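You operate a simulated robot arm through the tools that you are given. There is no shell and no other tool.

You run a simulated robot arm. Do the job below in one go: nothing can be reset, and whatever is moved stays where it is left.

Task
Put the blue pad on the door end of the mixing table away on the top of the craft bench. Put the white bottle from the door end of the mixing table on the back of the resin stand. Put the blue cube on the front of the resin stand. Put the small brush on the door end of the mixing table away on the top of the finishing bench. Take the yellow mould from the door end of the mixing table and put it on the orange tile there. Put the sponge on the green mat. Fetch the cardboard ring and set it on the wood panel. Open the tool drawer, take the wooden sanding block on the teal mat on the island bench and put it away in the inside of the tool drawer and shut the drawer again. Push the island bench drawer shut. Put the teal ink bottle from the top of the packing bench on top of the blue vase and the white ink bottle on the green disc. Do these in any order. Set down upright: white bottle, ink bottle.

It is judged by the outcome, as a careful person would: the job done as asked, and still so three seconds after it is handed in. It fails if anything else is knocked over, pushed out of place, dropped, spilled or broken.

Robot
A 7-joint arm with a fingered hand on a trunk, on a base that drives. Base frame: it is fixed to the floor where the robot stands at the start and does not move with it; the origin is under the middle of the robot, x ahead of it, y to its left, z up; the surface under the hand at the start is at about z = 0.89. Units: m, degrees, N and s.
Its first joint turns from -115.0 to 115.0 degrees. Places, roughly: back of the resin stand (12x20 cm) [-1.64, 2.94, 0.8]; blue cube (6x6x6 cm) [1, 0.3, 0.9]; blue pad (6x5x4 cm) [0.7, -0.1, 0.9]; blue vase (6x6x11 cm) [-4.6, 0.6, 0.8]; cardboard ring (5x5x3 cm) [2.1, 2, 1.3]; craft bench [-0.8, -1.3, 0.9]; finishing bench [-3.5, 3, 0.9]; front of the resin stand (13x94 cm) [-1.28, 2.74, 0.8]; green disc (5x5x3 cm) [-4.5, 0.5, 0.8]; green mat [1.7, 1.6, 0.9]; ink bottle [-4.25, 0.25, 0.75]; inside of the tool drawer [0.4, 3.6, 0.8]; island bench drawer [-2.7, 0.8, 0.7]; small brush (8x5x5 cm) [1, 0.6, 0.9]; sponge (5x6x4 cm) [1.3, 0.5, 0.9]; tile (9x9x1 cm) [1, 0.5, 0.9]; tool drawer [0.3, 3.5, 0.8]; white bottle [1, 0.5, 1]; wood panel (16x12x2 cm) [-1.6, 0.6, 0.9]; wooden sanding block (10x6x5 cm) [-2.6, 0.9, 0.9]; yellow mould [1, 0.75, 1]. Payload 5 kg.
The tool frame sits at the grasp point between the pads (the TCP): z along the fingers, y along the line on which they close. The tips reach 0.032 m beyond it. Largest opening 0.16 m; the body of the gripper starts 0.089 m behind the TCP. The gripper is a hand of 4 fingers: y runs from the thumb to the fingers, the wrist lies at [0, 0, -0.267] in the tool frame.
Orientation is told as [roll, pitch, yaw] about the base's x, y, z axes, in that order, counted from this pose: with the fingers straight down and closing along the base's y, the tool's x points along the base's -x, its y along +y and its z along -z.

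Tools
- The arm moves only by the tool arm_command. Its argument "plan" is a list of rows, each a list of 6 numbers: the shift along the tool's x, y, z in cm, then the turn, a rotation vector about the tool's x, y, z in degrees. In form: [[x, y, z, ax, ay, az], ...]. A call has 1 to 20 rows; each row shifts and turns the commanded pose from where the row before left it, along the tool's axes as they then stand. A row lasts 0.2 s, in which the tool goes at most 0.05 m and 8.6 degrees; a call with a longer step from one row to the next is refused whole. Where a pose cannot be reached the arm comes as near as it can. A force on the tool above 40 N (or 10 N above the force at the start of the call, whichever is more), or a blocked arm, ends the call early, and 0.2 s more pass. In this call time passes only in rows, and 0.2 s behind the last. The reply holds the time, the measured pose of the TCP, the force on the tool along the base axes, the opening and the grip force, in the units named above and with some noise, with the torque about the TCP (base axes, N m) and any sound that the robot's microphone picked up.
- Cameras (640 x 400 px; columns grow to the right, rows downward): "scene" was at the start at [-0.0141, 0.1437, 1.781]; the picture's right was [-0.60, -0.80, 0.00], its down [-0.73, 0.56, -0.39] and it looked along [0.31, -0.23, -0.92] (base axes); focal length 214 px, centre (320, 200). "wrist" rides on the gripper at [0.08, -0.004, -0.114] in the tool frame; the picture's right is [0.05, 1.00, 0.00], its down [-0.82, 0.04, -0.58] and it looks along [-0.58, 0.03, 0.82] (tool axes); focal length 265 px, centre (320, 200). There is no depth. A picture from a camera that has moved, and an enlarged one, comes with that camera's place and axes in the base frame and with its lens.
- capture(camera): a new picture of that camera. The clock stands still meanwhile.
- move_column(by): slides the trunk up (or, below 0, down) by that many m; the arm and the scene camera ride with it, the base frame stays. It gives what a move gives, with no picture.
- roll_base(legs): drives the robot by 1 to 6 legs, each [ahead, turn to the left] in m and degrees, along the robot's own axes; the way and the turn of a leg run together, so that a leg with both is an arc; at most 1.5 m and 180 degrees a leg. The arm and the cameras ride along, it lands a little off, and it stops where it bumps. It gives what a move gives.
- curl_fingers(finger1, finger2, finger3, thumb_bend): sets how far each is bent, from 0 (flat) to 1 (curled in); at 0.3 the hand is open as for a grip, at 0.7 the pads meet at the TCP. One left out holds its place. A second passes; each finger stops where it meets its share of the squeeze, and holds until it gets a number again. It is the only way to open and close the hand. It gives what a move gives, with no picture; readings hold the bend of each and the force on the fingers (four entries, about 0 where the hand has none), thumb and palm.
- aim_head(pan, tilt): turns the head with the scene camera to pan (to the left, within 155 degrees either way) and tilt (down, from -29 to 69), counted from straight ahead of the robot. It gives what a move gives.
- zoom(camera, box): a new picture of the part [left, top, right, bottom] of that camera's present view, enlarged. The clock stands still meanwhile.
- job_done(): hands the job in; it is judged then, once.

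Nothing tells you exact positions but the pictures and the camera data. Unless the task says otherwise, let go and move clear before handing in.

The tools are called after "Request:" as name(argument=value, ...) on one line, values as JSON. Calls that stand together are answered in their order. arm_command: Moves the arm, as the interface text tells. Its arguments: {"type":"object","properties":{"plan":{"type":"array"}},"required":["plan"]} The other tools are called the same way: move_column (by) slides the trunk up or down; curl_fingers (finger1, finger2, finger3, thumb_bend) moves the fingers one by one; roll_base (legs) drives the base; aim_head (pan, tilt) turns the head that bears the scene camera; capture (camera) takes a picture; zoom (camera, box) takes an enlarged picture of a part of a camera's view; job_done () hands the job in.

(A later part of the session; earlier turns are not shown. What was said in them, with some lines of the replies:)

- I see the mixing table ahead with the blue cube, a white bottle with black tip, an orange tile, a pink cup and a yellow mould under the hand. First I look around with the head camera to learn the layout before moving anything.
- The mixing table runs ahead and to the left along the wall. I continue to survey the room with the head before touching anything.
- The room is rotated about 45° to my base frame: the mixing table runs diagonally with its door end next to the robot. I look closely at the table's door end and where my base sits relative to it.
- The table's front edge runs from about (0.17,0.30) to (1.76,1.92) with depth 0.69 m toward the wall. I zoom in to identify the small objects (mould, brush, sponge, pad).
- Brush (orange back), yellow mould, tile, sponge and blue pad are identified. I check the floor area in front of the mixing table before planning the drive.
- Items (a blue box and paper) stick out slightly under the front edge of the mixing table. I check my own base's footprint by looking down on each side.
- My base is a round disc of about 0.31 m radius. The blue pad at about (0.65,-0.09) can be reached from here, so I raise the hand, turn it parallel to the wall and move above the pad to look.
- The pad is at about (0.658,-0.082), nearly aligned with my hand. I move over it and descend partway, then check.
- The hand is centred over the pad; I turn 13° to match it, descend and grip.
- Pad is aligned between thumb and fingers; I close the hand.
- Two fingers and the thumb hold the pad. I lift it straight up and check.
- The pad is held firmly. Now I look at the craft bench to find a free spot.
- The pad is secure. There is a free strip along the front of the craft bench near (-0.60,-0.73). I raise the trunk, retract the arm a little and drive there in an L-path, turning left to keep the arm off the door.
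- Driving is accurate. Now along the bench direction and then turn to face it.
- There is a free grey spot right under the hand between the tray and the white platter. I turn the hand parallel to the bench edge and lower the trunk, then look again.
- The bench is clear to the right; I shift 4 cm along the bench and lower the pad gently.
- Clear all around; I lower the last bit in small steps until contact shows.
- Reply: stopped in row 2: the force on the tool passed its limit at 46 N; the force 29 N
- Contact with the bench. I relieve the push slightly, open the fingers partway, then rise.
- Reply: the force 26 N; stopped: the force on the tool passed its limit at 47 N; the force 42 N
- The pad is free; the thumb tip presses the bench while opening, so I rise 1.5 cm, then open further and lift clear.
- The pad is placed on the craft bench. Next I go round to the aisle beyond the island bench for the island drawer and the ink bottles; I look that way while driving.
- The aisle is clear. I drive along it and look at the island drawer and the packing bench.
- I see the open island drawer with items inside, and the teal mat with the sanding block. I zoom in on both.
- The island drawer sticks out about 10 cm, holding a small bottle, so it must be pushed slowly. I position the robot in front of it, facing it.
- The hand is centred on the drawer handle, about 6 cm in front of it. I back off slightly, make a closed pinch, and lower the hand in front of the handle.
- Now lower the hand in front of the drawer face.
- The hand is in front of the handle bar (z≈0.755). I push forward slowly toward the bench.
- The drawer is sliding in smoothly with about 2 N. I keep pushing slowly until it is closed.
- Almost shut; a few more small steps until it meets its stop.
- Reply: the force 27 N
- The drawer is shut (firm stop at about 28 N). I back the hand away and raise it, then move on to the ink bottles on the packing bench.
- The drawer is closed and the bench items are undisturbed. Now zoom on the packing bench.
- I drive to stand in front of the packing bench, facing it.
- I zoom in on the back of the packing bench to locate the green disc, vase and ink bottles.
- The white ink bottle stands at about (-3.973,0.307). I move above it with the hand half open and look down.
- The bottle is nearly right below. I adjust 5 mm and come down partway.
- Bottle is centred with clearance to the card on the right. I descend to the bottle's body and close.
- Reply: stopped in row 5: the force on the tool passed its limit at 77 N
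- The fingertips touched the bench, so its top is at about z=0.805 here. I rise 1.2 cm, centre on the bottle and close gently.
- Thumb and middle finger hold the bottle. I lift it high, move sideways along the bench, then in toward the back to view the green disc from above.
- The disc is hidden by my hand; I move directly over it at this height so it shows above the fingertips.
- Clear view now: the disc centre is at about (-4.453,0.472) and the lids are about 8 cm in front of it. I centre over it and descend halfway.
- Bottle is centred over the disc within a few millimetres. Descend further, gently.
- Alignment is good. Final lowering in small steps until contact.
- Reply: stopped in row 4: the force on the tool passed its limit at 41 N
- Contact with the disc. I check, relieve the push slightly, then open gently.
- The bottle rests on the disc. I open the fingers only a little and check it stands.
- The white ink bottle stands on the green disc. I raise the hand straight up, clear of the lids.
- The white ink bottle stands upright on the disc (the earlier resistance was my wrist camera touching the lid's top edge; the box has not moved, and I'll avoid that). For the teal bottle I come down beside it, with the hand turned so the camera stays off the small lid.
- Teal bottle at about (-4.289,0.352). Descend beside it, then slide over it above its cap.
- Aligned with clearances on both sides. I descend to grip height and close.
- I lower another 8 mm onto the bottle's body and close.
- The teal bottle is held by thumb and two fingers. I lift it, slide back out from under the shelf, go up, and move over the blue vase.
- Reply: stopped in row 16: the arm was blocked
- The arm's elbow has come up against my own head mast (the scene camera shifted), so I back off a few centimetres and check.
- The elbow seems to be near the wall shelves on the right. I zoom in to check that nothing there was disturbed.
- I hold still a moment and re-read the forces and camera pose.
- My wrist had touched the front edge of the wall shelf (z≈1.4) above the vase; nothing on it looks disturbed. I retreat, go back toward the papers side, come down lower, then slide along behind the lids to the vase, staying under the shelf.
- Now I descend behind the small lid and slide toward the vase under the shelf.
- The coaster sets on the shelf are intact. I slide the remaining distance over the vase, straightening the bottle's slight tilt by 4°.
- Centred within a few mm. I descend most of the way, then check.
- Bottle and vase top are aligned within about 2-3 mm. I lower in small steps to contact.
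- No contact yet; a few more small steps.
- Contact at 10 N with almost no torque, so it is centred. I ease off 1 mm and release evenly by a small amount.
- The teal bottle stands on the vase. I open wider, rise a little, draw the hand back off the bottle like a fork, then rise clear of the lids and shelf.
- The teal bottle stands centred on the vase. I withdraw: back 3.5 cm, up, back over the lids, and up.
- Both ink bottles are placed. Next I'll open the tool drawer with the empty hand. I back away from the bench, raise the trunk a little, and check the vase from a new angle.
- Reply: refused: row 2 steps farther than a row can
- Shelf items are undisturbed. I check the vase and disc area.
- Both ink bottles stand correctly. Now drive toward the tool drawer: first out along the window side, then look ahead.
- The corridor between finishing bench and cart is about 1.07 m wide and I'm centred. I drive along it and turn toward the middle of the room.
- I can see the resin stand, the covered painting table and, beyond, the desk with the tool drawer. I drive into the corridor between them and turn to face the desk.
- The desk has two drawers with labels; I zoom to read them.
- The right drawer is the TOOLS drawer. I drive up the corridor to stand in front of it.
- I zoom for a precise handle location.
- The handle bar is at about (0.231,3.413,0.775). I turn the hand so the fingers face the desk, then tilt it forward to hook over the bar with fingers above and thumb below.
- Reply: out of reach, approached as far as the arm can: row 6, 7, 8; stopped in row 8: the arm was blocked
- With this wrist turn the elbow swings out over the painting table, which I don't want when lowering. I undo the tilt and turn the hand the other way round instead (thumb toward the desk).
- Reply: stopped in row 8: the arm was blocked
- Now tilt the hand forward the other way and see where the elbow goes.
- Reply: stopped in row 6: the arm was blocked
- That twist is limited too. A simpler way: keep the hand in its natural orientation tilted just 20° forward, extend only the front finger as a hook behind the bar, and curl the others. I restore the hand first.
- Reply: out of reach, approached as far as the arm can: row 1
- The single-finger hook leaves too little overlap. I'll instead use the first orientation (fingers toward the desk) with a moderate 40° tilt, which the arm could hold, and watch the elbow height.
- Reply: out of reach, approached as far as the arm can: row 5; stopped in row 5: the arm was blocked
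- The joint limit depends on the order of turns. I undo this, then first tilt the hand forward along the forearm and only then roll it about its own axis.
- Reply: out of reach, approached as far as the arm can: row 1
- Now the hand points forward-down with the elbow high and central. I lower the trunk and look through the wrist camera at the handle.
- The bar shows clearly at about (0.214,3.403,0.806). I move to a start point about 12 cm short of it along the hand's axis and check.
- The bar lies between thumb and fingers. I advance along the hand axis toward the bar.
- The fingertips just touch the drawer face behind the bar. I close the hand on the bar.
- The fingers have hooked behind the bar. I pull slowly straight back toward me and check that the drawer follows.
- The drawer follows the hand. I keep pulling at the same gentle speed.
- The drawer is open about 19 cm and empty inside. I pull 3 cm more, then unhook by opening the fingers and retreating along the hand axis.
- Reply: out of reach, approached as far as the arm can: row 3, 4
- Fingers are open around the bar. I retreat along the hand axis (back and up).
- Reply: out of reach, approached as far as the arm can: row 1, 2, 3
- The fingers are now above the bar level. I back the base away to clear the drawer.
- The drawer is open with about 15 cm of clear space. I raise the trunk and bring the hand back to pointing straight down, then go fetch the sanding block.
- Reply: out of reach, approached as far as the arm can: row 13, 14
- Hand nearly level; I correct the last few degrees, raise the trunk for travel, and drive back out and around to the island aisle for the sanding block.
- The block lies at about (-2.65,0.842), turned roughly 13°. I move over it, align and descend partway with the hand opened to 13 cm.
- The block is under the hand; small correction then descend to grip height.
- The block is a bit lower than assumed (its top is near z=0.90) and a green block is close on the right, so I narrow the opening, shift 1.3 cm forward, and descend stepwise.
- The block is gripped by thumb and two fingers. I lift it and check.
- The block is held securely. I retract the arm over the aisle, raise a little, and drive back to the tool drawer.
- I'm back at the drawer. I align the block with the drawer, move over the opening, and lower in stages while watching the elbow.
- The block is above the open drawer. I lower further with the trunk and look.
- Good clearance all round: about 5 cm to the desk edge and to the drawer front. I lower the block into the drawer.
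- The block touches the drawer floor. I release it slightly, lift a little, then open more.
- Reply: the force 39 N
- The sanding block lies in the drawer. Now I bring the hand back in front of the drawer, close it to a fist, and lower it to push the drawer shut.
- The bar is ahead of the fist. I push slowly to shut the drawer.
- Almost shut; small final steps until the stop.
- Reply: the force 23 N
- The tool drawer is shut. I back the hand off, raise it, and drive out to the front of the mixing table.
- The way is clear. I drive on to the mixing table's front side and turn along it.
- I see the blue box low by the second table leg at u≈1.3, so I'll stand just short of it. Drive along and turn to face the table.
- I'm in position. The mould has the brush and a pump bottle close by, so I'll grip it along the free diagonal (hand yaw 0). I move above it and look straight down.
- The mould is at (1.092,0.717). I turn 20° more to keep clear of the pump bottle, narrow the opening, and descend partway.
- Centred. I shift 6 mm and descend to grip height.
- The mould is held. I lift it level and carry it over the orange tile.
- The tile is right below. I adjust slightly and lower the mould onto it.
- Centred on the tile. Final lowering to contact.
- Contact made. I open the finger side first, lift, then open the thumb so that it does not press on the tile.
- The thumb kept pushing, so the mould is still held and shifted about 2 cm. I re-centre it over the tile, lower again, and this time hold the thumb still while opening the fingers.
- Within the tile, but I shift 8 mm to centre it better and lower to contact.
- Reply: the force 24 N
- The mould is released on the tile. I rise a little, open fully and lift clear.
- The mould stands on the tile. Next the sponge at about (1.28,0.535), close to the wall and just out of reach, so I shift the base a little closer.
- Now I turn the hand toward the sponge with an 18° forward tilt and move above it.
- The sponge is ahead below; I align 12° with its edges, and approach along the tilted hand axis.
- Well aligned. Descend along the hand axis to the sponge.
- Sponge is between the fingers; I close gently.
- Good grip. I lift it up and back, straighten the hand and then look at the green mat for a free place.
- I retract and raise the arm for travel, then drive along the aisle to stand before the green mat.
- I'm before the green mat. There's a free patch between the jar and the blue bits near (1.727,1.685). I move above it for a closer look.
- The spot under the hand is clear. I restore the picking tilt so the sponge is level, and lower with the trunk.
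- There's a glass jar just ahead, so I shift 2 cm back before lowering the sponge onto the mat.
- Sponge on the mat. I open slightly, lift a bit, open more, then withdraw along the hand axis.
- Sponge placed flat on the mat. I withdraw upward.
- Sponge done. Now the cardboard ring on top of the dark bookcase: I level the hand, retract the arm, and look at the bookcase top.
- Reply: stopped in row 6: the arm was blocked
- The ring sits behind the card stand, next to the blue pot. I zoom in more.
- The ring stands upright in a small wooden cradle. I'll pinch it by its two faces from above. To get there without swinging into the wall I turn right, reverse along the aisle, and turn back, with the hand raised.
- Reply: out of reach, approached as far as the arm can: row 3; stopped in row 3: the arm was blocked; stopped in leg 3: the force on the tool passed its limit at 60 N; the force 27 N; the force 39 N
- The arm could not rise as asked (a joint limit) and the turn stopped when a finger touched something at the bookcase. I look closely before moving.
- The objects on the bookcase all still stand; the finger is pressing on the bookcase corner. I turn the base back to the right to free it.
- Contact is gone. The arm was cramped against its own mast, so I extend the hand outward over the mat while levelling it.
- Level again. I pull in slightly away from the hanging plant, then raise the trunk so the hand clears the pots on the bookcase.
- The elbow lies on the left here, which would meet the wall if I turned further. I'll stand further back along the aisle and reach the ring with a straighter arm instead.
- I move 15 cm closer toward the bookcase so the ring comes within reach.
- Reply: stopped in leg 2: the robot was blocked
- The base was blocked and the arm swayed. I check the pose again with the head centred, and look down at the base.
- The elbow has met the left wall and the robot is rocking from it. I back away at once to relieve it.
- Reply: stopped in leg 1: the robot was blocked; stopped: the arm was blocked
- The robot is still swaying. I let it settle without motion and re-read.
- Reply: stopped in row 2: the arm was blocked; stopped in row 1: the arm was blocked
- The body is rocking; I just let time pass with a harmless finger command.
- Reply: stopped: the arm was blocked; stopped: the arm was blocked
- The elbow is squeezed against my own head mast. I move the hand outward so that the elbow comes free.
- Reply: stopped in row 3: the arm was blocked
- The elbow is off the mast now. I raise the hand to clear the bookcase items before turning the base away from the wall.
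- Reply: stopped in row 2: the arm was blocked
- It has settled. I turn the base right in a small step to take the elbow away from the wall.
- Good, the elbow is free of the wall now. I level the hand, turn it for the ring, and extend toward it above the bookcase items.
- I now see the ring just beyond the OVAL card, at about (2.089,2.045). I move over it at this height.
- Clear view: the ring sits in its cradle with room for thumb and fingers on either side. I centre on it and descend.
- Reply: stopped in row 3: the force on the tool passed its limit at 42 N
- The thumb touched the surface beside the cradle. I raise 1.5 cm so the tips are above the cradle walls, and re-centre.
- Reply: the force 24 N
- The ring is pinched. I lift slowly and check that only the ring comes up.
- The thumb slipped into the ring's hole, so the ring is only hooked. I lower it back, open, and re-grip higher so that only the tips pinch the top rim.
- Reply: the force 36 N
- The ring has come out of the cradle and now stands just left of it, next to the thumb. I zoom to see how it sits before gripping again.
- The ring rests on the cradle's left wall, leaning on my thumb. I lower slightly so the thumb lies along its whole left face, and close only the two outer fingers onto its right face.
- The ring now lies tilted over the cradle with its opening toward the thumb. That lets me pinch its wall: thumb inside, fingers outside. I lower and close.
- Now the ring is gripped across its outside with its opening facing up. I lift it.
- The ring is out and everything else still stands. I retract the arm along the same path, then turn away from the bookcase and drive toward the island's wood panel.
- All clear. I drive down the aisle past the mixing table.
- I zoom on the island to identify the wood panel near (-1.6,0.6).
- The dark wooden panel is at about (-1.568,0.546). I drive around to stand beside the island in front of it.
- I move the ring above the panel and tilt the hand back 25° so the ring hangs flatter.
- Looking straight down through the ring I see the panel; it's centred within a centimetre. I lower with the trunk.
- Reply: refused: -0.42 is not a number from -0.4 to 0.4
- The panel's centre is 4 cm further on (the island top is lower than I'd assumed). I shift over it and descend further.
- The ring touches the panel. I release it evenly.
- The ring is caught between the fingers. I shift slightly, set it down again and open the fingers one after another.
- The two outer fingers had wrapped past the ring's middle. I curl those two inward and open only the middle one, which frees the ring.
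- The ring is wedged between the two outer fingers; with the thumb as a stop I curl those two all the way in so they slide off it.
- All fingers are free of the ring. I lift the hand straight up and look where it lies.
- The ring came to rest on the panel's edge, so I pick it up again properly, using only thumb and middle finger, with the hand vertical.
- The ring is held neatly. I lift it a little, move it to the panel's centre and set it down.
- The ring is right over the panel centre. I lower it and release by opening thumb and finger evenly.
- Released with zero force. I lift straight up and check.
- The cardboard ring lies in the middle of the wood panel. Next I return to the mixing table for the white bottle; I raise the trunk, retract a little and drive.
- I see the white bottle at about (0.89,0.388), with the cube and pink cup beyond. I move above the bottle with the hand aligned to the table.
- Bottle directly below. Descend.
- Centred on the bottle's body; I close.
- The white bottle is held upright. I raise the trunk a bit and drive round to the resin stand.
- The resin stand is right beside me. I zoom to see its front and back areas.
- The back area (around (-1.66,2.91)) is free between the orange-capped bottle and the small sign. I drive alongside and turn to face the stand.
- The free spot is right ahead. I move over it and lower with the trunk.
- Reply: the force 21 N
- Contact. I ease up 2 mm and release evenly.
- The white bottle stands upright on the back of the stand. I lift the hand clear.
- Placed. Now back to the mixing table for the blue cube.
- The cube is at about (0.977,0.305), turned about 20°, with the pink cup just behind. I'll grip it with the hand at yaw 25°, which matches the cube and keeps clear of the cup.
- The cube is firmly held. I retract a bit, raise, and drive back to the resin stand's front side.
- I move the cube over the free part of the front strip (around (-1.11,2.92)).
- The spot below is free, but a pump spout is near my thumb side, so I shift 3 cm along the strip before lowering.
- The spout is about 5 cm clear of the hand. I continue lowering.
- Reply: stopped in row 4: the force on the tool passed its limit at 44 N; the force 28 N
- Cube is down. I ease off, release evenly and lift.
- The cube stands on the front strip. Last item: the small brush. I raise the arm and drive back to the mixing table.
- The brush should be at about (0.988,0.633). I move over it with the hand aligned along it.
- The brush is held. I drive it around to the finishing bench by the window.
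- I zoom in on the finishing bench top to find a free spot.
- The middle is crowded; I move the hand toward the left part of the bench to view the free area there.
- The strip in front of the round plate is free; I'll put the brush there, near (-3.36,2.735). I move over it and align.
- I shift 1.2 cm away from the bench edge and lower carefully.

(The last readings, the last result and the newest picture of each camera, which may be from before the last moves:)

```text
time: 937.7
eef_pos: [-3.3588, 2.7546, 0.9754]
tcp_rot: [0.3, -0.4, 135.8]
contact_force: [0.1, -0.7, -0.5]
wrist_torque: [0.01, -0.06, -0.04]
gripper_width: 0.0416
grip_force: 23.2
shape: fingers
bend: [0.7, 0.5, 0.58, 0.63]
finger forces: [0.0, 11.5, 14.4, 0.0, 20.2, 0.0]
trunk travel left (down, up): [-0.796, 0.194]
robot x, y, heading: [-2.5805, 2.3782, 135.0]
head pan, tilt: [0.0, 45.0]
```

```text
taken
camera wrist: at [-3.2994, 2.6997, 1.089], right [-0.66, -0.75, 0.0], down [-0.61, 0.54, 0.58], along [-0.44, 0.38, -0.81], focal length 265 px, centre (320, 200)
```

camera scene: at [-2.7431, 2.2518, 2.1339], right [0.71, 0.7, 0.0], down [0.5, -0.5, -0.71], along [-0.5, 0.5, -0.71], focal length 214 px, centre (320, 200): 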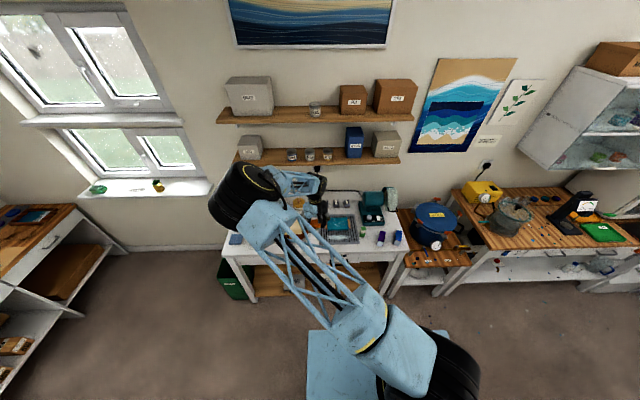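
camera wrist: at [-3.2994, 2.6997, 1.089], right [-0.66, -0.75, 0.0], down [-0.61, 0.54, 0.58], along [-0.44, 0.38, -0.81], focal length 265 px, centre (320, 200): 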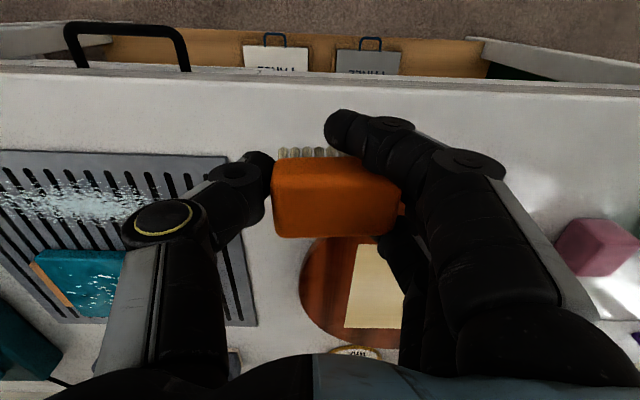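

Request:
arm_command(plan=[[0, 0, 1.5, 0, 0, 0], [0, 0, 1, 0, 0, 0], [0, 0, 0.6, 0, 0, 0], [0, 0, 0.4, 0, 0, 0]])

Request:
capture(camera="wrist")

```text
time: 938.7
eef_pos: [-3.3598, 2.7528, 0.9408]
tcp_rot: [0.2, -0.3, 135.7]
contact_force: [0.1, 0.3, -0.4]
wrist_torque: [0.02, -0.02, -0.03]
gripper_width: 0.0417
grip_force: 22.2
shape: fingers
bend: [0.7, 0.5, 0.58, 0.63]
finger forces: [0.1, 11.5, 14.4, 0.1, 20.1, 0.0]
trunk travel left (down, up): [-0.796, 0.194]
robot x, y, heading: [-2.5815, 2.3761, 134.7]
head pan, tilt: [0.0, 45.0]
```

```text
taken
camera wrist: at [-3.2991, 2.6996, 1.0541], right [-0.66, -0.75, 0.0], down [-0.61, 0.54, 0.58], along [-0.44, 0.38, -0.81], focal length 265 px, centre (320, 200)
```

wrist: 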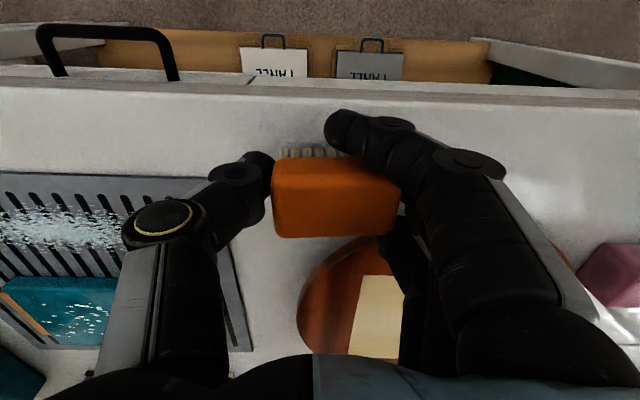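

Request:
arm_command(plan=[[0, 0, 0.8, 0, 0, 0], [0, 0, 0.6, 0, 0, 0], [0, 0, 0.4, 0, 0, 0]])

```text
time: 939.5
eef_pos: [-3.3595, 2.7536, 0.9238]
tcp_rot: [0.2, -0.3, 135.7]
contact_force: [-0.7, 0.9, 6.1]
wrist_torque: [-0.2, 0.14, -0.05]
gripper_width: 0.0416
grip_force: 23.7
shape: fingers
bend: [0.7, 0.51, 0.58, 0.64]
finger forces: [0.1, 11.0, 15.3, 0.0, 20.5, 0.1]
trunk travel left (down, up): [-0.796, 0.194]
robot x, y, heading: [-2.5822, 2.3794, 134.9]
head pan, tilt: [0.0, 45.0]
```

The brush touches the bench. I release, lift slightly, open more and withdraw.

Request:
curl_fingers(finger1=0.6, finger2=0.46, finger3=0.53, thumb_bend=0.6)

Request:
arm_command(plan=[[0, 0, -0.7, 0, 0, 0], [0, 0, -0.8, 0, 0, 0]])

Request:
capture(camera="wrist")

```text
time: 940.5
eef_pos: [-3.359, 2.7538, 0.9219]
tcp_rot: [0.2, -0.3, 135.7]
contact_force: [0.6, 0.5, 1.5]
wrist_torque: [0.04, 0.07, -0.05]
gripper_width: 0.0526
grip_force: 2.6
shape: fingers
bend: [0.61, 0.46, 0.53, 0.6]
finger forces: [1.6, 0.5, 2.7, 0.0, 0.9, 0.1]
trunk travel left (down, up): [-0.796, 0.194]
robot x, y, heading: [-2.5816, 2.3809, 134.6]
head pan, tilt: [0.0, 45.0]
```

```text
time: 941.1
eef_pos: [-3.3613, 2.7528, 0.9377]
tcp_rot: [0.2, -0.3, 135.7]
contact_force: [0.5, 0.9, -1.0]
wrist_torque: [0.02, -0.05, -0.01]
gripper_width: 0.0528
grip_force: 2.1
shape: fingers
bend: [0.61, 0.46, 0.53, 0.6]
finger forces: [1.5, 0.8, 2.4, 0.0, 0.6, 0.0]
trunk travel left (down, up): [-0.796, 0.194]
robot x, y, heading: [-2.5857, 2.3799, 134.9]
head pan, tilt: [0.0, 45.0]
```

```text
taken
camera wrist: at [-3.2992, 2.6995, 1.0508], right [-0.66, -0.75, 0.0], down [-0.61, 0.54, 0.58], along [-0.44, 0.38, -0.81], focal length 265 px, centre (320, 200)
```

wrist: 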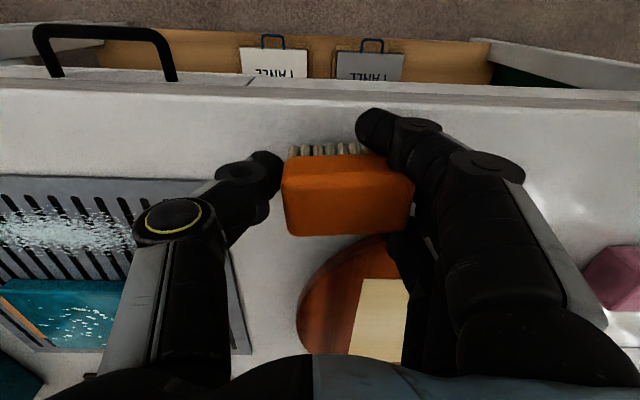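

The brush is still lightly caught between the outer fingers. I set it down again and open the fingers one at a time, keeping the middle one as a stop.

Request:
arm_command(plan=[[0, 0, 0.8, 0, 0, 0], [0, 0, 0.6, 0, 0, 0]])

Request:
curl_fingers(finger1=0.35)

Request:
curl_fingers(finger3=0.35)

Request:
capture(camera="wrist")

```text
time: 941.7
eef_pos: [-3.3599, 2.7537, 0.9242]
tcp_rot: [0.2, -0.4, 135.8]
contact_force: [-0.5, 0.2, -0.4]
wrist_torque: [-0.03, -0.01, 0.02]
gripper_width: 0.0529
grip_force: 2.8
shape: fingers
bend: [0.61, 0.46, 0.53, 0.6]
finger forces: [1.5, 0.8, 2.3, 0.0, 0.5, 0.1]
trunk travel left (down, up): [-0.796, 0.194]
robot x, y, heading: [-2.5805, 2.379, 134.9]
head pan, tilt: [0.0, 45.0]
```

```text
time: 942.7
eef_pos: [-3.3605, 2.7532, 0.9227]
tcp_rot: [0.3, -0.3, 135.7]
contact_force: [0.4, -0.9, -0.8]
wrist_torque: [-0.02, 0.04, -0.06]
gripper_width: 0.102
grip_force: 1.6
shape: fingers
bend: [0.35, 0.44, 0.53, 0.6]
finger forces: [0.0, 1.3, 0.3, 0.0, 1.2, 0.0]
trunk travel left (down, up): [-0.796, 0.194]
robot x, y, heading: [-2.5827, 2.38, 134.5]
head pan, tilt: [0.0, 45.0]
```

```text
time: 943.7
eef_pos: [-3.3602, 2.7541, 0.9243]
tcp_rot: [0.3, -0.3, 135.6]
contact_force: [0.5, 0.2, -0.1]
wrist_torque: [-0.02, 0.0, 0.03]
gripper_width: 0.1021
grip_force: 1.4
shape: fingers
bend: [0.35, 0.44, 0.35, 0.6]
finger forces: [0.1, 1.2, 0.0, 0.1, 1.3, 0.0]
trunk travel left (down, up): [-0.796, 0.194]
robot x, y, heading: [-2.5862, 2.3787, 135.0]
head pan, tilt: [0.0, 45.0]
```

```text
taken
camera wrist: at [-3.2992, 2.6998, 1.0367], right [-0.66, -0.75, 0.0], down [-0.61, 0.54, 0.58], along [-0.44, 0.38, -0.81], focal length 265 px, centre (320, 200)
```

wrist: 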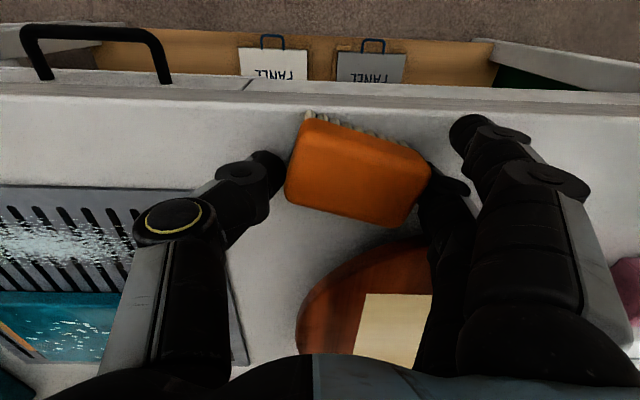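

Request:
arm_command(plan=[[0, 0, 0.3, 0, 0, 0]])

Request:
curl_fingers(finger2=0.36, thumb_bend=0.57)

Request:
arm_command(plan=[[0, 0, -0.8, 0, 0, 0], [0, 0, -1.2, 0, 0, 0]])

Request:
capture(camera="wrist")

```text
time: 944.1
eef_pos: [-3.3592, 2.7534, 0.922]
tcp_rot: [0.3, -0.5, 135.7]
contact_force: [0.3, -0.2, 1.9]
wrist_torque: [0.01, 0.07, 0.03]
gripper_width: 0.102
grip_force: 1.4
shape: fingers
bend: [0.35, 0.45, 0.35, 0.6]
finger forces: [0.1, 0.9, 0.8, 0.0, 1.4, 0.1]
trunk travel left (down, up): [-0.796, 0.194]
robot x, y, heading: [-2.5818, 2.3806, 134.8]
head pan, tilt: [0.0, 45.0]
```

```text
time: 945.1
eef_pos: [-3.36, 2.7522, 0.9219]
tcp_rot: [0.2, -0.4, 135.7]
contact_force: [-0.8, -1.5, 3.7]
wrist_torque: [0.08, -0.05, 0.04]
gripper_width: 0.1067
grip_force: 2.6
shape: fingers
bend: [0.35, 0.36, 0.35, 0.57]
finger forces: [0.0, 0.1, 0.5, 0.0, 4.1, 0.0]
trunk travel left (down, up): [-0.796, 0.194]
robot x, y, heading: [-2.5829, 2.38, 135.0]
head pan, tilt: [0.0, 45.0]
```

```text
time: 945.7
eef_pos: [-3.3599, 2.7527, 0.9423]
tcp_rot: [0.3, -0.3, 135.7]
contact_force: [-0.5, -0.4, -0.6]
wrist_torque: [0.01, -0.02, 0.01]
gripper_width: 0.1079
grip_force: 0.0
shape: fingers
bend: [0.35, 0.36, 0.35, 0.56]
finger forces: [0.0, 0.1, 0.0, 0.1, 0.1, 0.0]
trunk travel left (down, up): [-0.796, 0.194]
robot x, y, heading: [-2.585, 2.3826, 134.7]
head pan, tilt: [0.0, 45.0]
```

```text
taken
camera wrist: at [-3.2988, 2.6994, 1.0543], right [-0.66, -0.75, 0.0], down [-0.61, 0.54, 0.58], along [-0.44, 0.38, -0.81], focal length 265 px, centre (320, 200)
```

wrist: 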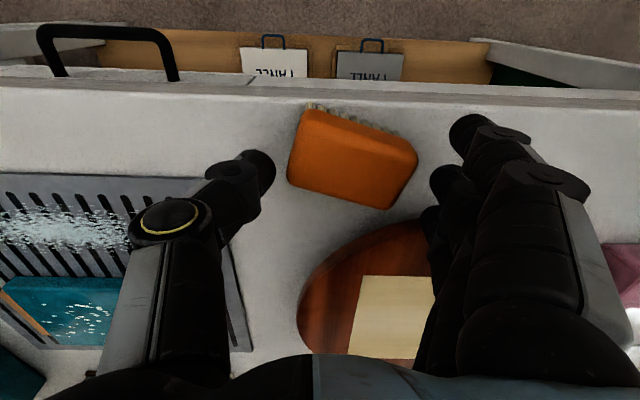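

The brush stands free on the bench. I lift away and check its position.

Request:
arm_command(plan=[[0, 0, -3, 0, 0, 0], [0, 0, -4, 0, 0, 0], [0, 0, -4.5, 0, 0, 0], [0, 0, -4.5, 0, 0, 0]])

Request:
capture(camera="wrist")

Request:
zoom(camera="wrist", box=[240, 30, 460, 170])

```text
time: 946.7
eef_pos: [-3.3574, 2.7533, 1.1012]
tcp_rot: [0.2, -0.3, 135.8]
contact_force: [0.1, -1.4, 0.4]
wrist_torque: [0.0, 0.03, 0.03]
gripper_width: 0.1084
grip_force: 0.0
shape: fingers
bend: [0.35, 0.36, 0.35, 0.56]
finger forces: [0.0, 0.0, 0.0, 0.0, 0.0, 0.0]
trunk travel left (down, up): [-0.796, 0.194]
robot x, y, heading: [-2.5818, 2.3819, 134.8]
head pan, tilt: [0.0, 45.0]
```

```text
taken
camera wrist: at [-3.2963, 2.7001, 1.2141], right [-0.66, -0.75, 0.0], down [-0.61, 0.54, 0.58], along [-0.44, 0.38, -0.81], focal length 265 px, centre (320, 200)
```

wrist: 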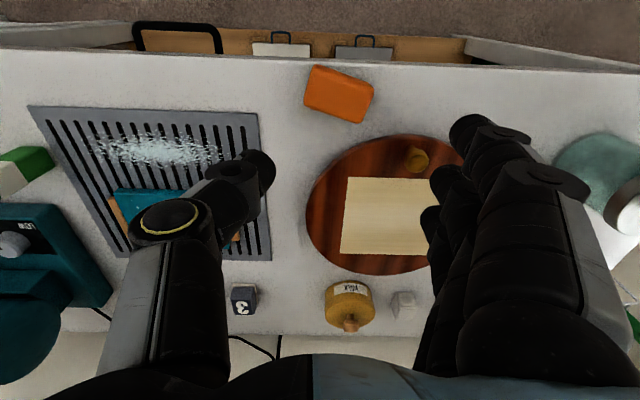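

```text
2.86 times, centred on (350, 100) of wrist
camera zoom: at [-3.2963, 2.7001, 1.2141], right [-0.66, -0.75, 0.0], down [-0.61, 0.54, 0.58], along [-0.44, 0.38, -0.81], focal length 758 px, centre (234, 486)
```

zoom: 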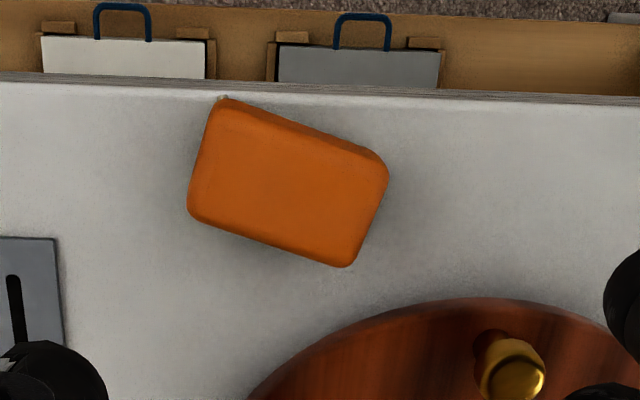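

The brush stands well but one corner is right at the bench edge. I re-grip it with thumb and middle finger only and move it 2 cm inward.

Request:
curl_fingers(finger1=0.45, finger2=0.45, finger3=0.45, thumb_bend=0.45)

Request:
arm_command(plan=[[1.2, 1.5, 0, 0, 0, 0], [0, 0, 0, 0, 0, 7], [0, 0, 0, 0, 0, 7], [0, 0, 0, 0, 0, 6], [0, 0, 4, 0, 0, 0], [0, 0, 4, 0, 0, 0]])

Request:
capture(camera="wrist")

```text
time: 947.7
eef_pos: [-3.358, 2.7536, 1.1007]
tcp_rot: [0.2, -0.4, 135.7]
contact_force: [-0.3, -0.1, 0.3]
wrist_torque: [-0.01, 0.0, -0.01]
gripper_width: 0.1115
grip_force: 0.1
shape: fingers
bend: [0.45, 0.45, 0.45, 0.45]
finger forces: [0.1, 0.0, 0.0, 0.0, 0.0, 0.0]
trunk travel left (down, up): [-0.796, 0.194]
robot x, y, heading: [-2.5836, 2.3775, 135.0]
head pan, tilt: [0.0, 45.0]
```

```text
time: 949.1
eef_pos: [-3.3606, 2.733, 1.0194]
tcp_rot: [0.4, -0.2, 115.6]
contact_force: [-0.2, -0.4, 0.6]
wrist_torque: [-0.01, 0.01, -0.03]
gripper_width: 0.1115
grip_force: 0.0
shape: fingers
bend: [0.45, 0.45, 0.45, 0.45]
finger forces: [0.0, 0.1, 0.1, 0.1, 0.0, 0.0]
trunk travel left (down, up): [-0.796, 0.194]
robot x, y, heading: [-2.5814, 2.3805, 134.7]
head pan, tilt: [0.0, 45.0]
```

```text
taken
camera wrist: at [-3.3226, 2.6621, 1.134], right [-0.88, -0.48, 0.01], down [-0.39, 0.72, 0.58], along [-0.28, 0.51, -0.81], focal length 265 px, centre (320, 200)
```

wrist: 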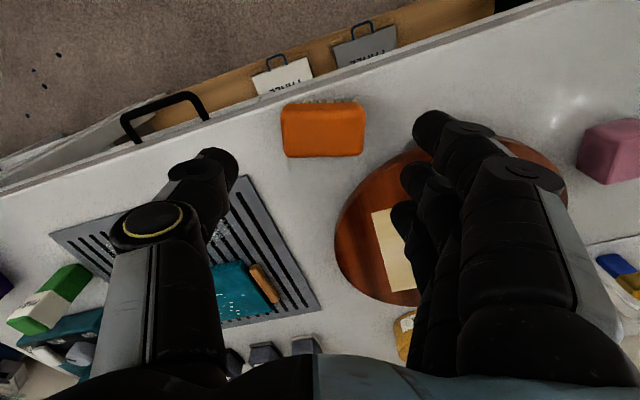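

Fingers would touch the round plate there, so instead I nudge the brush inward from the front with closed fingertips.

Request:
curl_fingers(finger1=0.72, finger2=0.72, finger3=0.72, thumb_bend=0.68)

Request:
arm_command(plan=[[4.2, 0, 0, 0, 0, 0], [4.2, 0, 0, 0, 0, 0], [0, 0, 3, 0, 0, 0], [0, 0, 3, 0, 0, 0], [0, 0, 2.6, 0, 0, 0]])

Request:
capture(camera="wrist")

```text
time: 950.1
eef_pos: [-3.3604, 2.7338, 1.0206]
tcp_rot: [0.3, -0.3, 115.8]
contact_force: [0.4, 0.2, 0.9]
wrist_torque: [-0.01, -0.02, -0.02]
gripper_width: 0.0234
grip_force: 0.1
shape: fingers
bend: [0.72, 0.72, 0.72, 0.68]
finger forces: [0.1, 0.0, 0.0, 0.0, 0.0, 0.0]
trunk travel left (down, up): [-0.796, 0.194]
robot x, y, heading: [-2.5832, 2.3765, 135.1]
head pan, tilt: [0.0, 45.0]
```

```text
time: 951.3
eef_pos: [-3.3266, 2.6582, 0.9351]
tcp_rot: [0.3, -0.2, 115.7]
contact_force: [0.4, 0.4, 0.3]
wrist_torque: [0.0, 0.0, -0.01]
gripper_width: 0.0233
grip_force: 0.1
shape: fingers
bend: [0.72, 0.72, 0.72, 0.68]
finger forces: [0.0, 0.0, 0.1, 0.0, 0.0, 0.1]
trunk travel left (down, up): [-0.796, 0.194]
robot x, y, heading: [-2.5821, 2.3771, 134.8]
head pan, tilt: [0.0, 45.0]
```

```text
taken
camera wrist: at [-3.2866, 2.5872, 1.0477], right [-0.88, -0.48, 0.01], down [-0.39, 0.72, 0.58], along [-0.28, 0.51, -0.81], focal length 265 px, centre (320, 200)
```

wrist: 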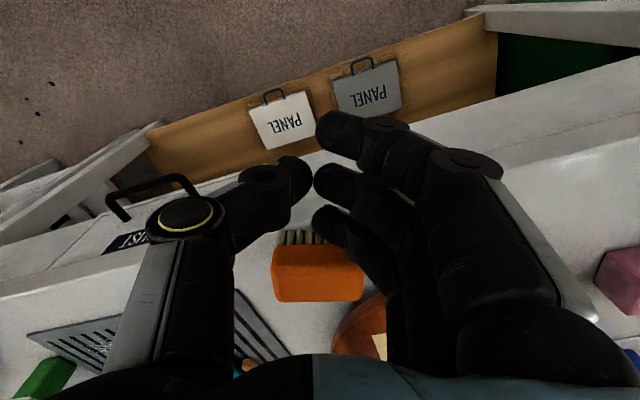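

Request:
arm_command(plan=[[-0.6, 0, 0.3, 0, 0, 0], [-0.6, 0, 0, 0, 0, 0], [-0.6, 0, 0, 0, 0, 0], [-0.5, 0, 0, 0, 0, 0], [-0.5, 0, 0, 0, 0, 0], [-0.5, 0, 0, 0, 0, 0]])

Request:
capture(camera="wrist")

```text
time: 952.7
eef_pos: [-3.3397, 2.687, 0.9326]
tcp_rot: [0.2, -0.3, 115.8]
contact_force: [1.2, -4.8, 4.9]
wrist_torque: [0.03, 0.1, 0.14]
gripper_width: 0.0229
grip_force: 2.4
shape: fingers
bend: [0.72, 0.72, 0.72, 0.68]
finger forces: [0.0, 0.0, 4.5, 0.0, 0.0, 0.1]
trunk travel left (down, up): [-0.796, 0.194]
robot x, y, heading: [-2.5816, 2.3803, 134.6]
head pan, tilt: [0.0, 45.0]
```

```text
taken
camera wrist: at [-3.3006, 2.6163, 1.0456], right [-0.88, -0.48, 0.01], down [-0.39, 0.72, 0.58], along [-0.28, 0.51, -0.81], focal length 265 px, centre (320, 200)
```

wrist: 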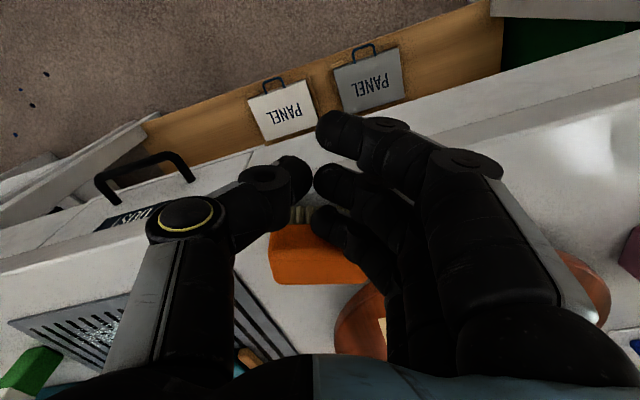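

Request:
arm_command(plan=[[-0.5, 0, -0.2, 0, 0, 0], [-0.5, 0, 0, 0, 0, 0], [-0.5, 0, 0, 0, 0, 0], [-0.5, 0, 0, 0, 0, 0]])

Request:
capture(camera="wrist")

```text
time: 953.7
eef_pos: [-3.3489, 2.7078, 0.9326]
tcp_rot: [0.3, -0.2, 115.8]
contact_force: [1.1, -1.0, 0.9]
wrist_torque: [0.0, 0.0, 0.02]
gripper_width: 0.0232
grip_force: 0.5
shape: fingers
bend: [0.72, 0.72, 0.72, 0.68]
finger forces: [0.0, 0.0, 1.4, 0.0, 0.0, 0.1]
trunk travel left (down, up): [-0.796, 0.194]
robot x, y, heading: [-2.5833, 2.3808, 134.6]
head pan, tilt: [0.0, 45.0]
```

```text
taken
camera wrist: at [-3.3093, 2.6367, 1.0462], right [-0.88, -0.48, 0.0], down [-0.39, 0.72, 0.58], along [-0.28, 0.51, -0.81], focal length 265 px, centre (320, 200)
```

wrist: 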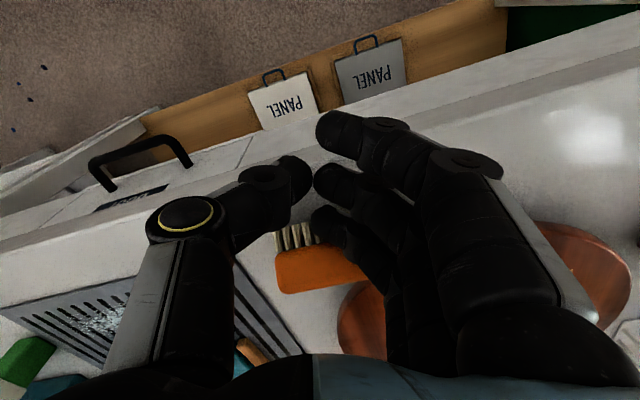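

The brush slid inward about 2 cm. I back off and lift, then look.

Request:
arm_command(plan=[[2, 0, 0, 0, 0, 0], [3, 0, 0, 0, 0, 0], [3, 0, -2, 0, 0, 0], [0, 0, -4.5, 0, 0, 0], [0, 0, -4.5, 0, 0, 0], [0, 0, -4.5, 0, 0, 0]])

Request:
capture(camera="wrist")

Request:
zoom(camera="wrist", box=[220, 80, 440, 240])

```text
time: 955.1
eef_pos: [-3.3107, 2.6341, 1.0895]
tcp_rot: [0.3, -0.3, 115.7]
contact_force: [-0.6, -1.3, -0.3]
wrist_torque: [0.01, 0.04, 0.0]
gripper_width: 0.0233
grip_force: 0.0
shape: fingers
bend: [0.72, 0.72, 0.72, 0.68]
finger forces: [0.0, 0.1, 0.0, 0.0, 0.0, 0.1]
trunk travel left (down, up): [-0.796, 0.194]
robot x, y, heading: [-2.5827, 2.3779, 134.7]
head pan, tilt: [0.0, 45.0]
```

```text
taken
camera wrist: at [-3.2724, 2.563, 1.2024], right [-0.88, -0.48, 0.01], down [-0.39, 0.72, 0.58], along [-0.28, 0.51, -0.81], focal length 265 px, centre (320, 200)
```

wrist: 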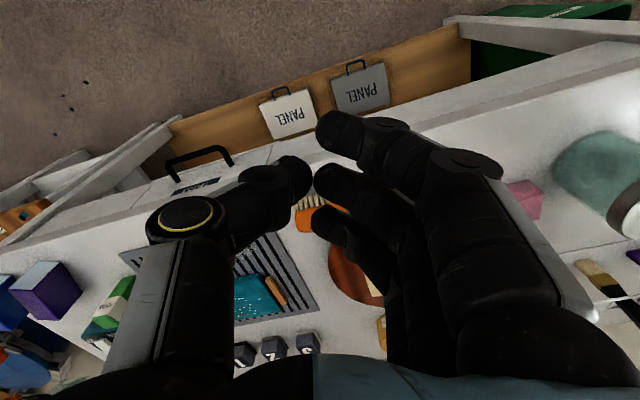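

```text
2.50 times, centred on (330, 160) of wrist
camera zoom: at [-3.2724, 2.563, 1.2024], right [-0.88, -0.48, 0.01], down [-0.39, 0.72, 0.58], along [-0.28, 0.51, -0.81], focal length 664 px, centre (295, 300)
```

zoom: 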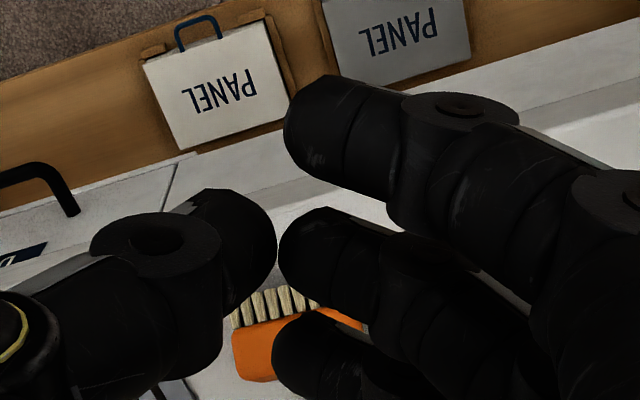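

Request:
curl_fingers(finger1=0.3, finger2=0.3, finger3=0.3, thumb_bend=0.3)

Request:
capture(camera="wrist")

Request:
zoom(camera="scene", box=[255, 160, 375, 230])

```text
time: 956.1
eef_pos: [-3.3127, 2.6344, 1.0878]
tcp_rot: [0.3, -0.2, 115.7]
contact_force: [-0.1, 0.3, -0.6]
wrist_torque: [0.04, -0.01, -0.02]
gripper_width: 0.1699
grip_force: 0.3
shape: fingers
bend: [0.3, 0.3, 0.3, 0.3]
finger forces: [0.0, 0.1, 0.0, 0.1, 0.0, 0.0]
trunk travel left (down, up): [-0.796, 0.194]
robot x, y, heading: [-2.5826, 2.3799, 134.9]
head pan, tilt: [0.0, 45.0]
```

```text
taken
camera wrist: at [-3.2734, 2.5633, 1.2018], right [-0.88, -0.48, 0.0], down [-0.39, 0.72, 0.58], along [-0.28, 0.51, -0.81], focal length 265 px, centre (320, 200)
```

wrist: 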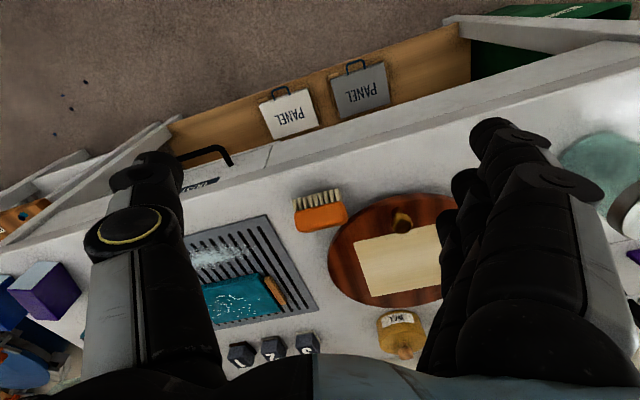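

```text
5.33 times, centred on (315, 195) of scene
camera zoom: at [-2.7433, 2.252, 1.9539], right [0.71, 0.7, 0.0], down [0.5, -0.5, -0.71], along [-0.5, 0.5, -0.71], focal length 1144 px, centre (347, 227)
```

zoom: 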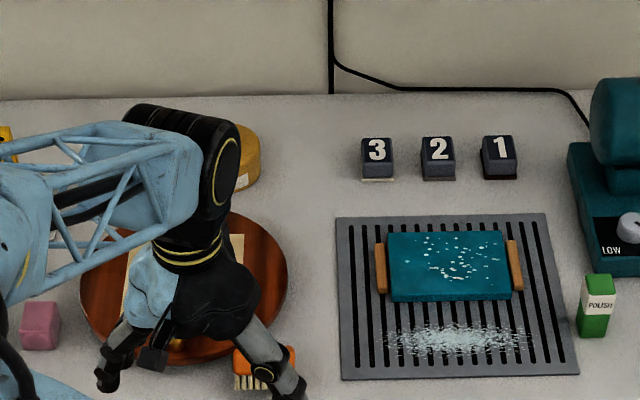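

Request:
zoom(camera="wrist", box=[270, 165, 380, 245])

Request:
arm_command(plan=[[0, 3.5, -2, 0, 0, 0], [0, 4, -2, 0, 0, 0], [0, 4, 0, 0, 0, 0]])

Request:
zoom(camera="scene", box=[275, 195, 345, 245])

```text
5.00 times, centred on (325, 205) of wrist
camera zoom: at [-3.2734, 2.5633, 1.2018], right [-0.88, -0.48, 0.0], down [-0.39, 0.72, 0.58], along [-0.28, 0.51, -0.81], focal length 1327 px, centre (295, 175)
```

zoom: 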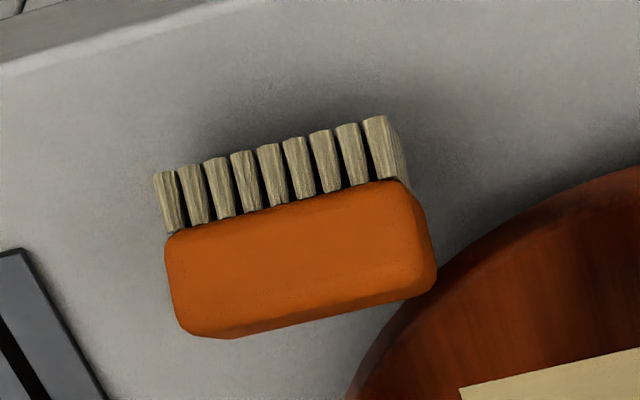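

```text
time: 956.9
eef_pos: [-3.4169, 2.5839, 1.1269]
tcp_rot: [0.2, -0.2, 115.7]
contact_force: [-0.6, -0.2, 0.0]
wrist_torque: [0.04, -0.07, -0.01]
gripper_width: 0.1703
grip_force: 0.1
shape: fingers
bend: [0.3, 0.3, 0.3, 0.3]
finger forces: [0.0, 0.0, 0.0, 0.0, 0.0, 0.0]
trunk travel left (down, up): [-0.796, 0.194]
robot x, y, heading: [-2.5831, 2.3812, 134.7]
head pan, tilt: [0.0, 45.0]
```

```text
8.00 times, centred on (310, 220) of scene
camera zoom: at [-2.7451, 2.2514, 1.9537], right [0.71, 0.7, 0.0], down [0.5, -0.5, -0.71], along [-0.5, 0.5, -0.71], focal length 1716 px, centre (400, 40)
```

zoom: 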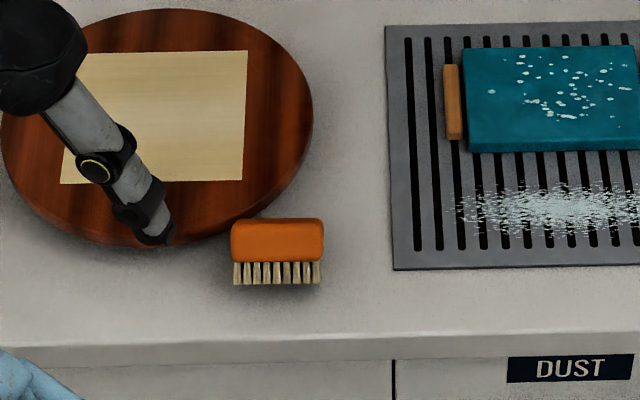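

The brush now rests on its back about 3–4 cm inside the edge, clear of the plate, which is fine for a brush. I raise the hand clear and do a final look-round.

Request:
arm_command(plan=[[0, 0, -4.5, 0, 0, 0], [0, 0, -4.5, 0, 0, 0], [0, 0, -4.5, 0, 0, 0]])

Request:
roll_base(legs=[[-0.25, 0]])

Request:
zoom(camera="scene", box=[230, 110, 430, 240])

Request:
aim_head(pan=70, tilt=25)

Request:
capture(camera="scene")

```text
time: 957.7
eef_pos: [-3.4153, 2.5843, 1.2656]
tcp_rot: [0.3, -0.3, 115.7]
contact_force: [0.3, 0.6, -1.0]
wrist_torque: [0.02, 0.02, 0.0]
gripper_width: 0.1703
grip_force: 0.1
shape: fingers
bend: [0.3, 0.3, 0.3, 0.3]
finger forces: [0.1, 0.0, 0.0, 0.0, 0.0, 0.1]
trunk travel left (down, up): [-0.796, 0.194]
robot x, y, heading: [-2.5815, 2.3803, 134.7]
head pan, tilt: [0.0, 45.0]
```

```text
time: 959.5
eef_pos: [-3.2382, 2.4064, 1.2659]
tcp_rot: [0.3, -0.2, 115.8]
contact_force: [0.2, -0.1, -0.2]
wrist_torque: [0.04, 0.0, -0.02]
gripper_width: 0.1701
grip_force: 0.2
shape: fingers
bend: [0.3, 0.3, 0.3, 0.3]
finger forces: [0.1, 0.0, 0.1, 0.0, 0.1, 0.0]
trunk travel left (down, up): [-0.796, 0.194]
robot x, y, heading: [-2.4082, 2.2017, 134.8]
head pan, tilt: [0.0, 45.0]
```

```text
3.08 times, centred on (330, 175) of scene
camera zoom: at [-2.5659, 2.0735, 1.954], right [0.71, 0.7, 0.0], down [0.5, -0.5, -0.71], along [-0.5, 0.5, -0.71], focal length 660 px, centre (289, 277)
```

zoom: 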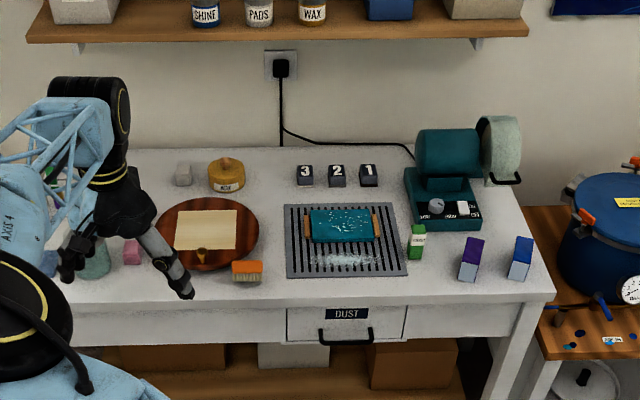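

```text
time: 960.9
eef_pos: [-3.239, 2.4065, 1.2644]
tcp_rot: [0.2, -0.3, 115.6]
contact_force: [-0.6, 0.4, 0.7]
wrist_torque: [-0.04, 0.03, 0.01]
gripper_width: 0.1701
grip_force: 0.0
shape: fingers
bend: [0.3, 0.3, 0.3, 0.3]
finger forces: [0.0, 0.0, 0.0, 0.0, 0.1, 0.1]
trunk travel left (down, up): [-0.796, 0.194]
robot x, y, heading: [-2.4048, 2.202, 134.7]
head pan, tilt: [70.0, 25.0]
```

```text
taken
camera scene: at [-2.5934, 1.9783, 1.9845], right [-0.42, 0.91, 0.0], down [0.38, 0.18, -0.91], along [-0.82, -0.38, -0.42], focal length 214 px, centre (320, 200)
```

scene: 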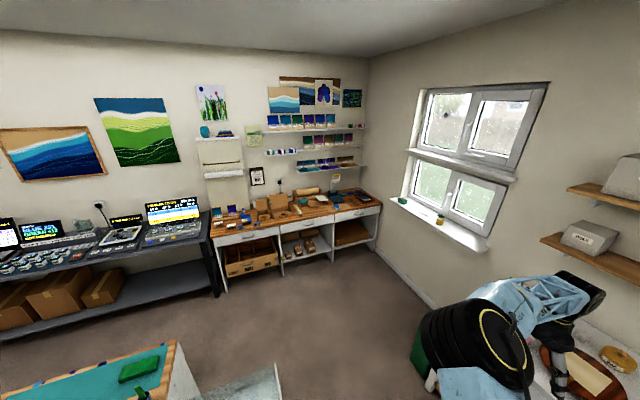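

Request:
zoom(camera="scene", box=[225, 170, 325, 235])

Request:
aim_head(pan=-90, tilt=35)

Request:
capture(camera="scene")

Request:
zoom(camera="scene", box=[260, 180, 420, 300])

```text
6.15 times, centred on (275, 202) of scene
camera zoom: at [-2.5934, 1.9783, 1.9845], right [-0.42, 0.91, 0.0], down [0.38, 0.18, -0.91], along [-0.82, -0.38, -0.42], focal length 1320 px, centre (597, 185)
```

zoom: 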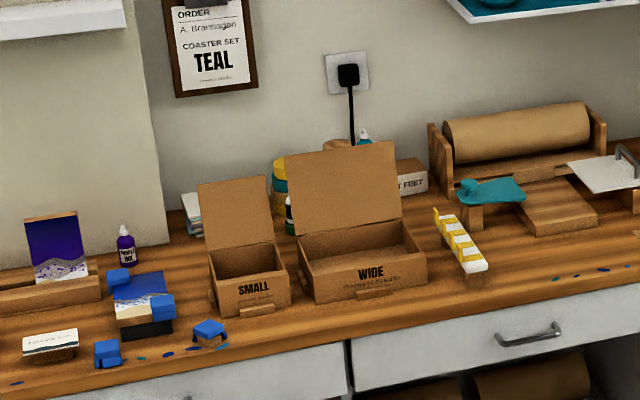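

```text
time: 963.4
eef_pos: [-3.2385, 2.4072, 1.2647]
tcp_rot: [0.4, -0.3, 115.8]
contact_force: [1.5, -0.4, 0.6]
wrist_torque: [-0.01, 0.05, 0.01]
gripper_width: 0.1701
grip_force: 0.0
shape: fingers
bend: [0.3, 0.3, 0.3, 0.3]
finger forces: [0.1, 0.0, 0.0, 0.0, 0.0, 0.0]
trunk travel left (down, up): [-0.796, 0.194]
robot x, y, heading: [-2.4076, 2.2012, 135.0]
head pan, tilt: [-90.0, 35.0]
```

```text
taken
camera scene: at [-2.4473, 2.079, 1.9688], right [0.71, -0.71, 0.0], down [-0.41, -0.4, -0.82], along [0.58, 0.58, -0.57], focal length 214 px, centre (320, 200)
```

scene: 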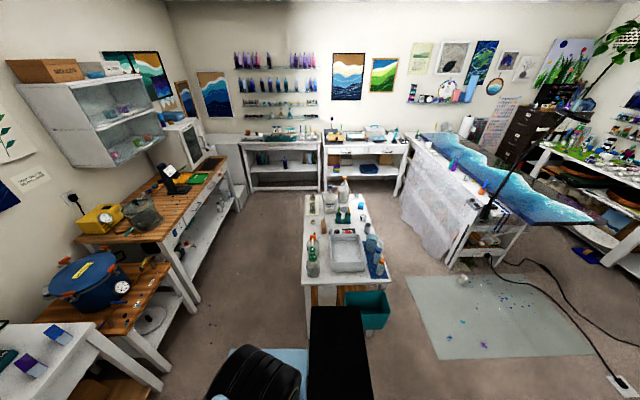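

```text
3.33 times, centred on (340, 240) of scene
camera zoom: at [-2.4473, 2.079, 1.9688], right [0.71, -0.71, 0.0], down [-0.41, -0.4, -0.82], along [0.58, 0.58, -0.57], focal length 715 px, centre (253, 67)
```

zoom: 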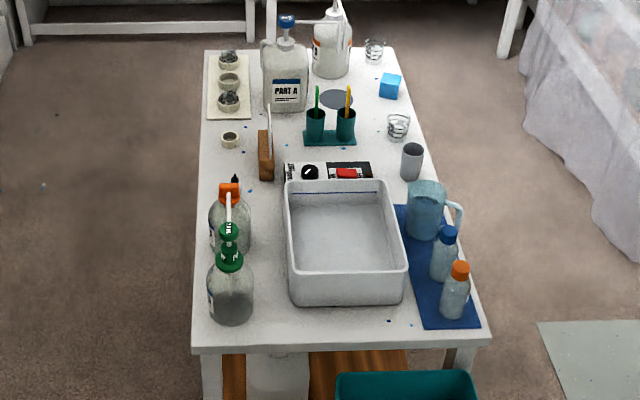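

Everything I can see is in place: both ink bottles, the cube and white bottle on the resin stand, and the brush on the finishing bench. Both drawers were pushed fully shut, and nothing I can see has been knocked over. The hand is open and clear, so I hand the job in.

Request:
job_done()

```text
The job is handed in.
```

I finished and handed in every part of the job, though I couldn't see the judge's verdict. Each item was checked by camera after it was placed.

| Item | Where it is now |
|---|---|
| Blue pad | On the craft bench, near its front edge |
| White bottle | Upright on the back of the resin stand |
| Blue cube | On the front strip of the resin stand |
| Small brush | On the finishing bench, in front of the round plate |
| Yellow mould | On the orange tile, about 1 cm off its centre |
| Sponge | Flat on the green mat |
| Cardboard ring | Flat in the middle of the wood panel |
| Sanding block | In the tool drawer, which is shut |
| Island bench drawer | Pushed shut |
| Teal ink bottle | Upright on the blue vase |
| White ink bottle | Upright on the green disc |

**Brush:** it tipped onto its back when I nudged it in from the bench edge. It rests about 3–4 cm inside the edge, and I left it that way since it wasn't on the set-down-upright list.

**Contacts along the way:** I saw nothing move or fall in any of these.
- **Packing bench:** the wrist camera touched a box lid, and the wrist then touched the wall shelf.
- **Bookcase:** a finger pressed its corner hard (about 60 N).
- **Wall by the bookcase:** the elbow apparently hit the wall and the robot rocked for several seconds.
- **Ring:** it slipped out of its holder on the first try. It also first came to rest on the panel's edge, so I re-gripped it and moved it to the middle.
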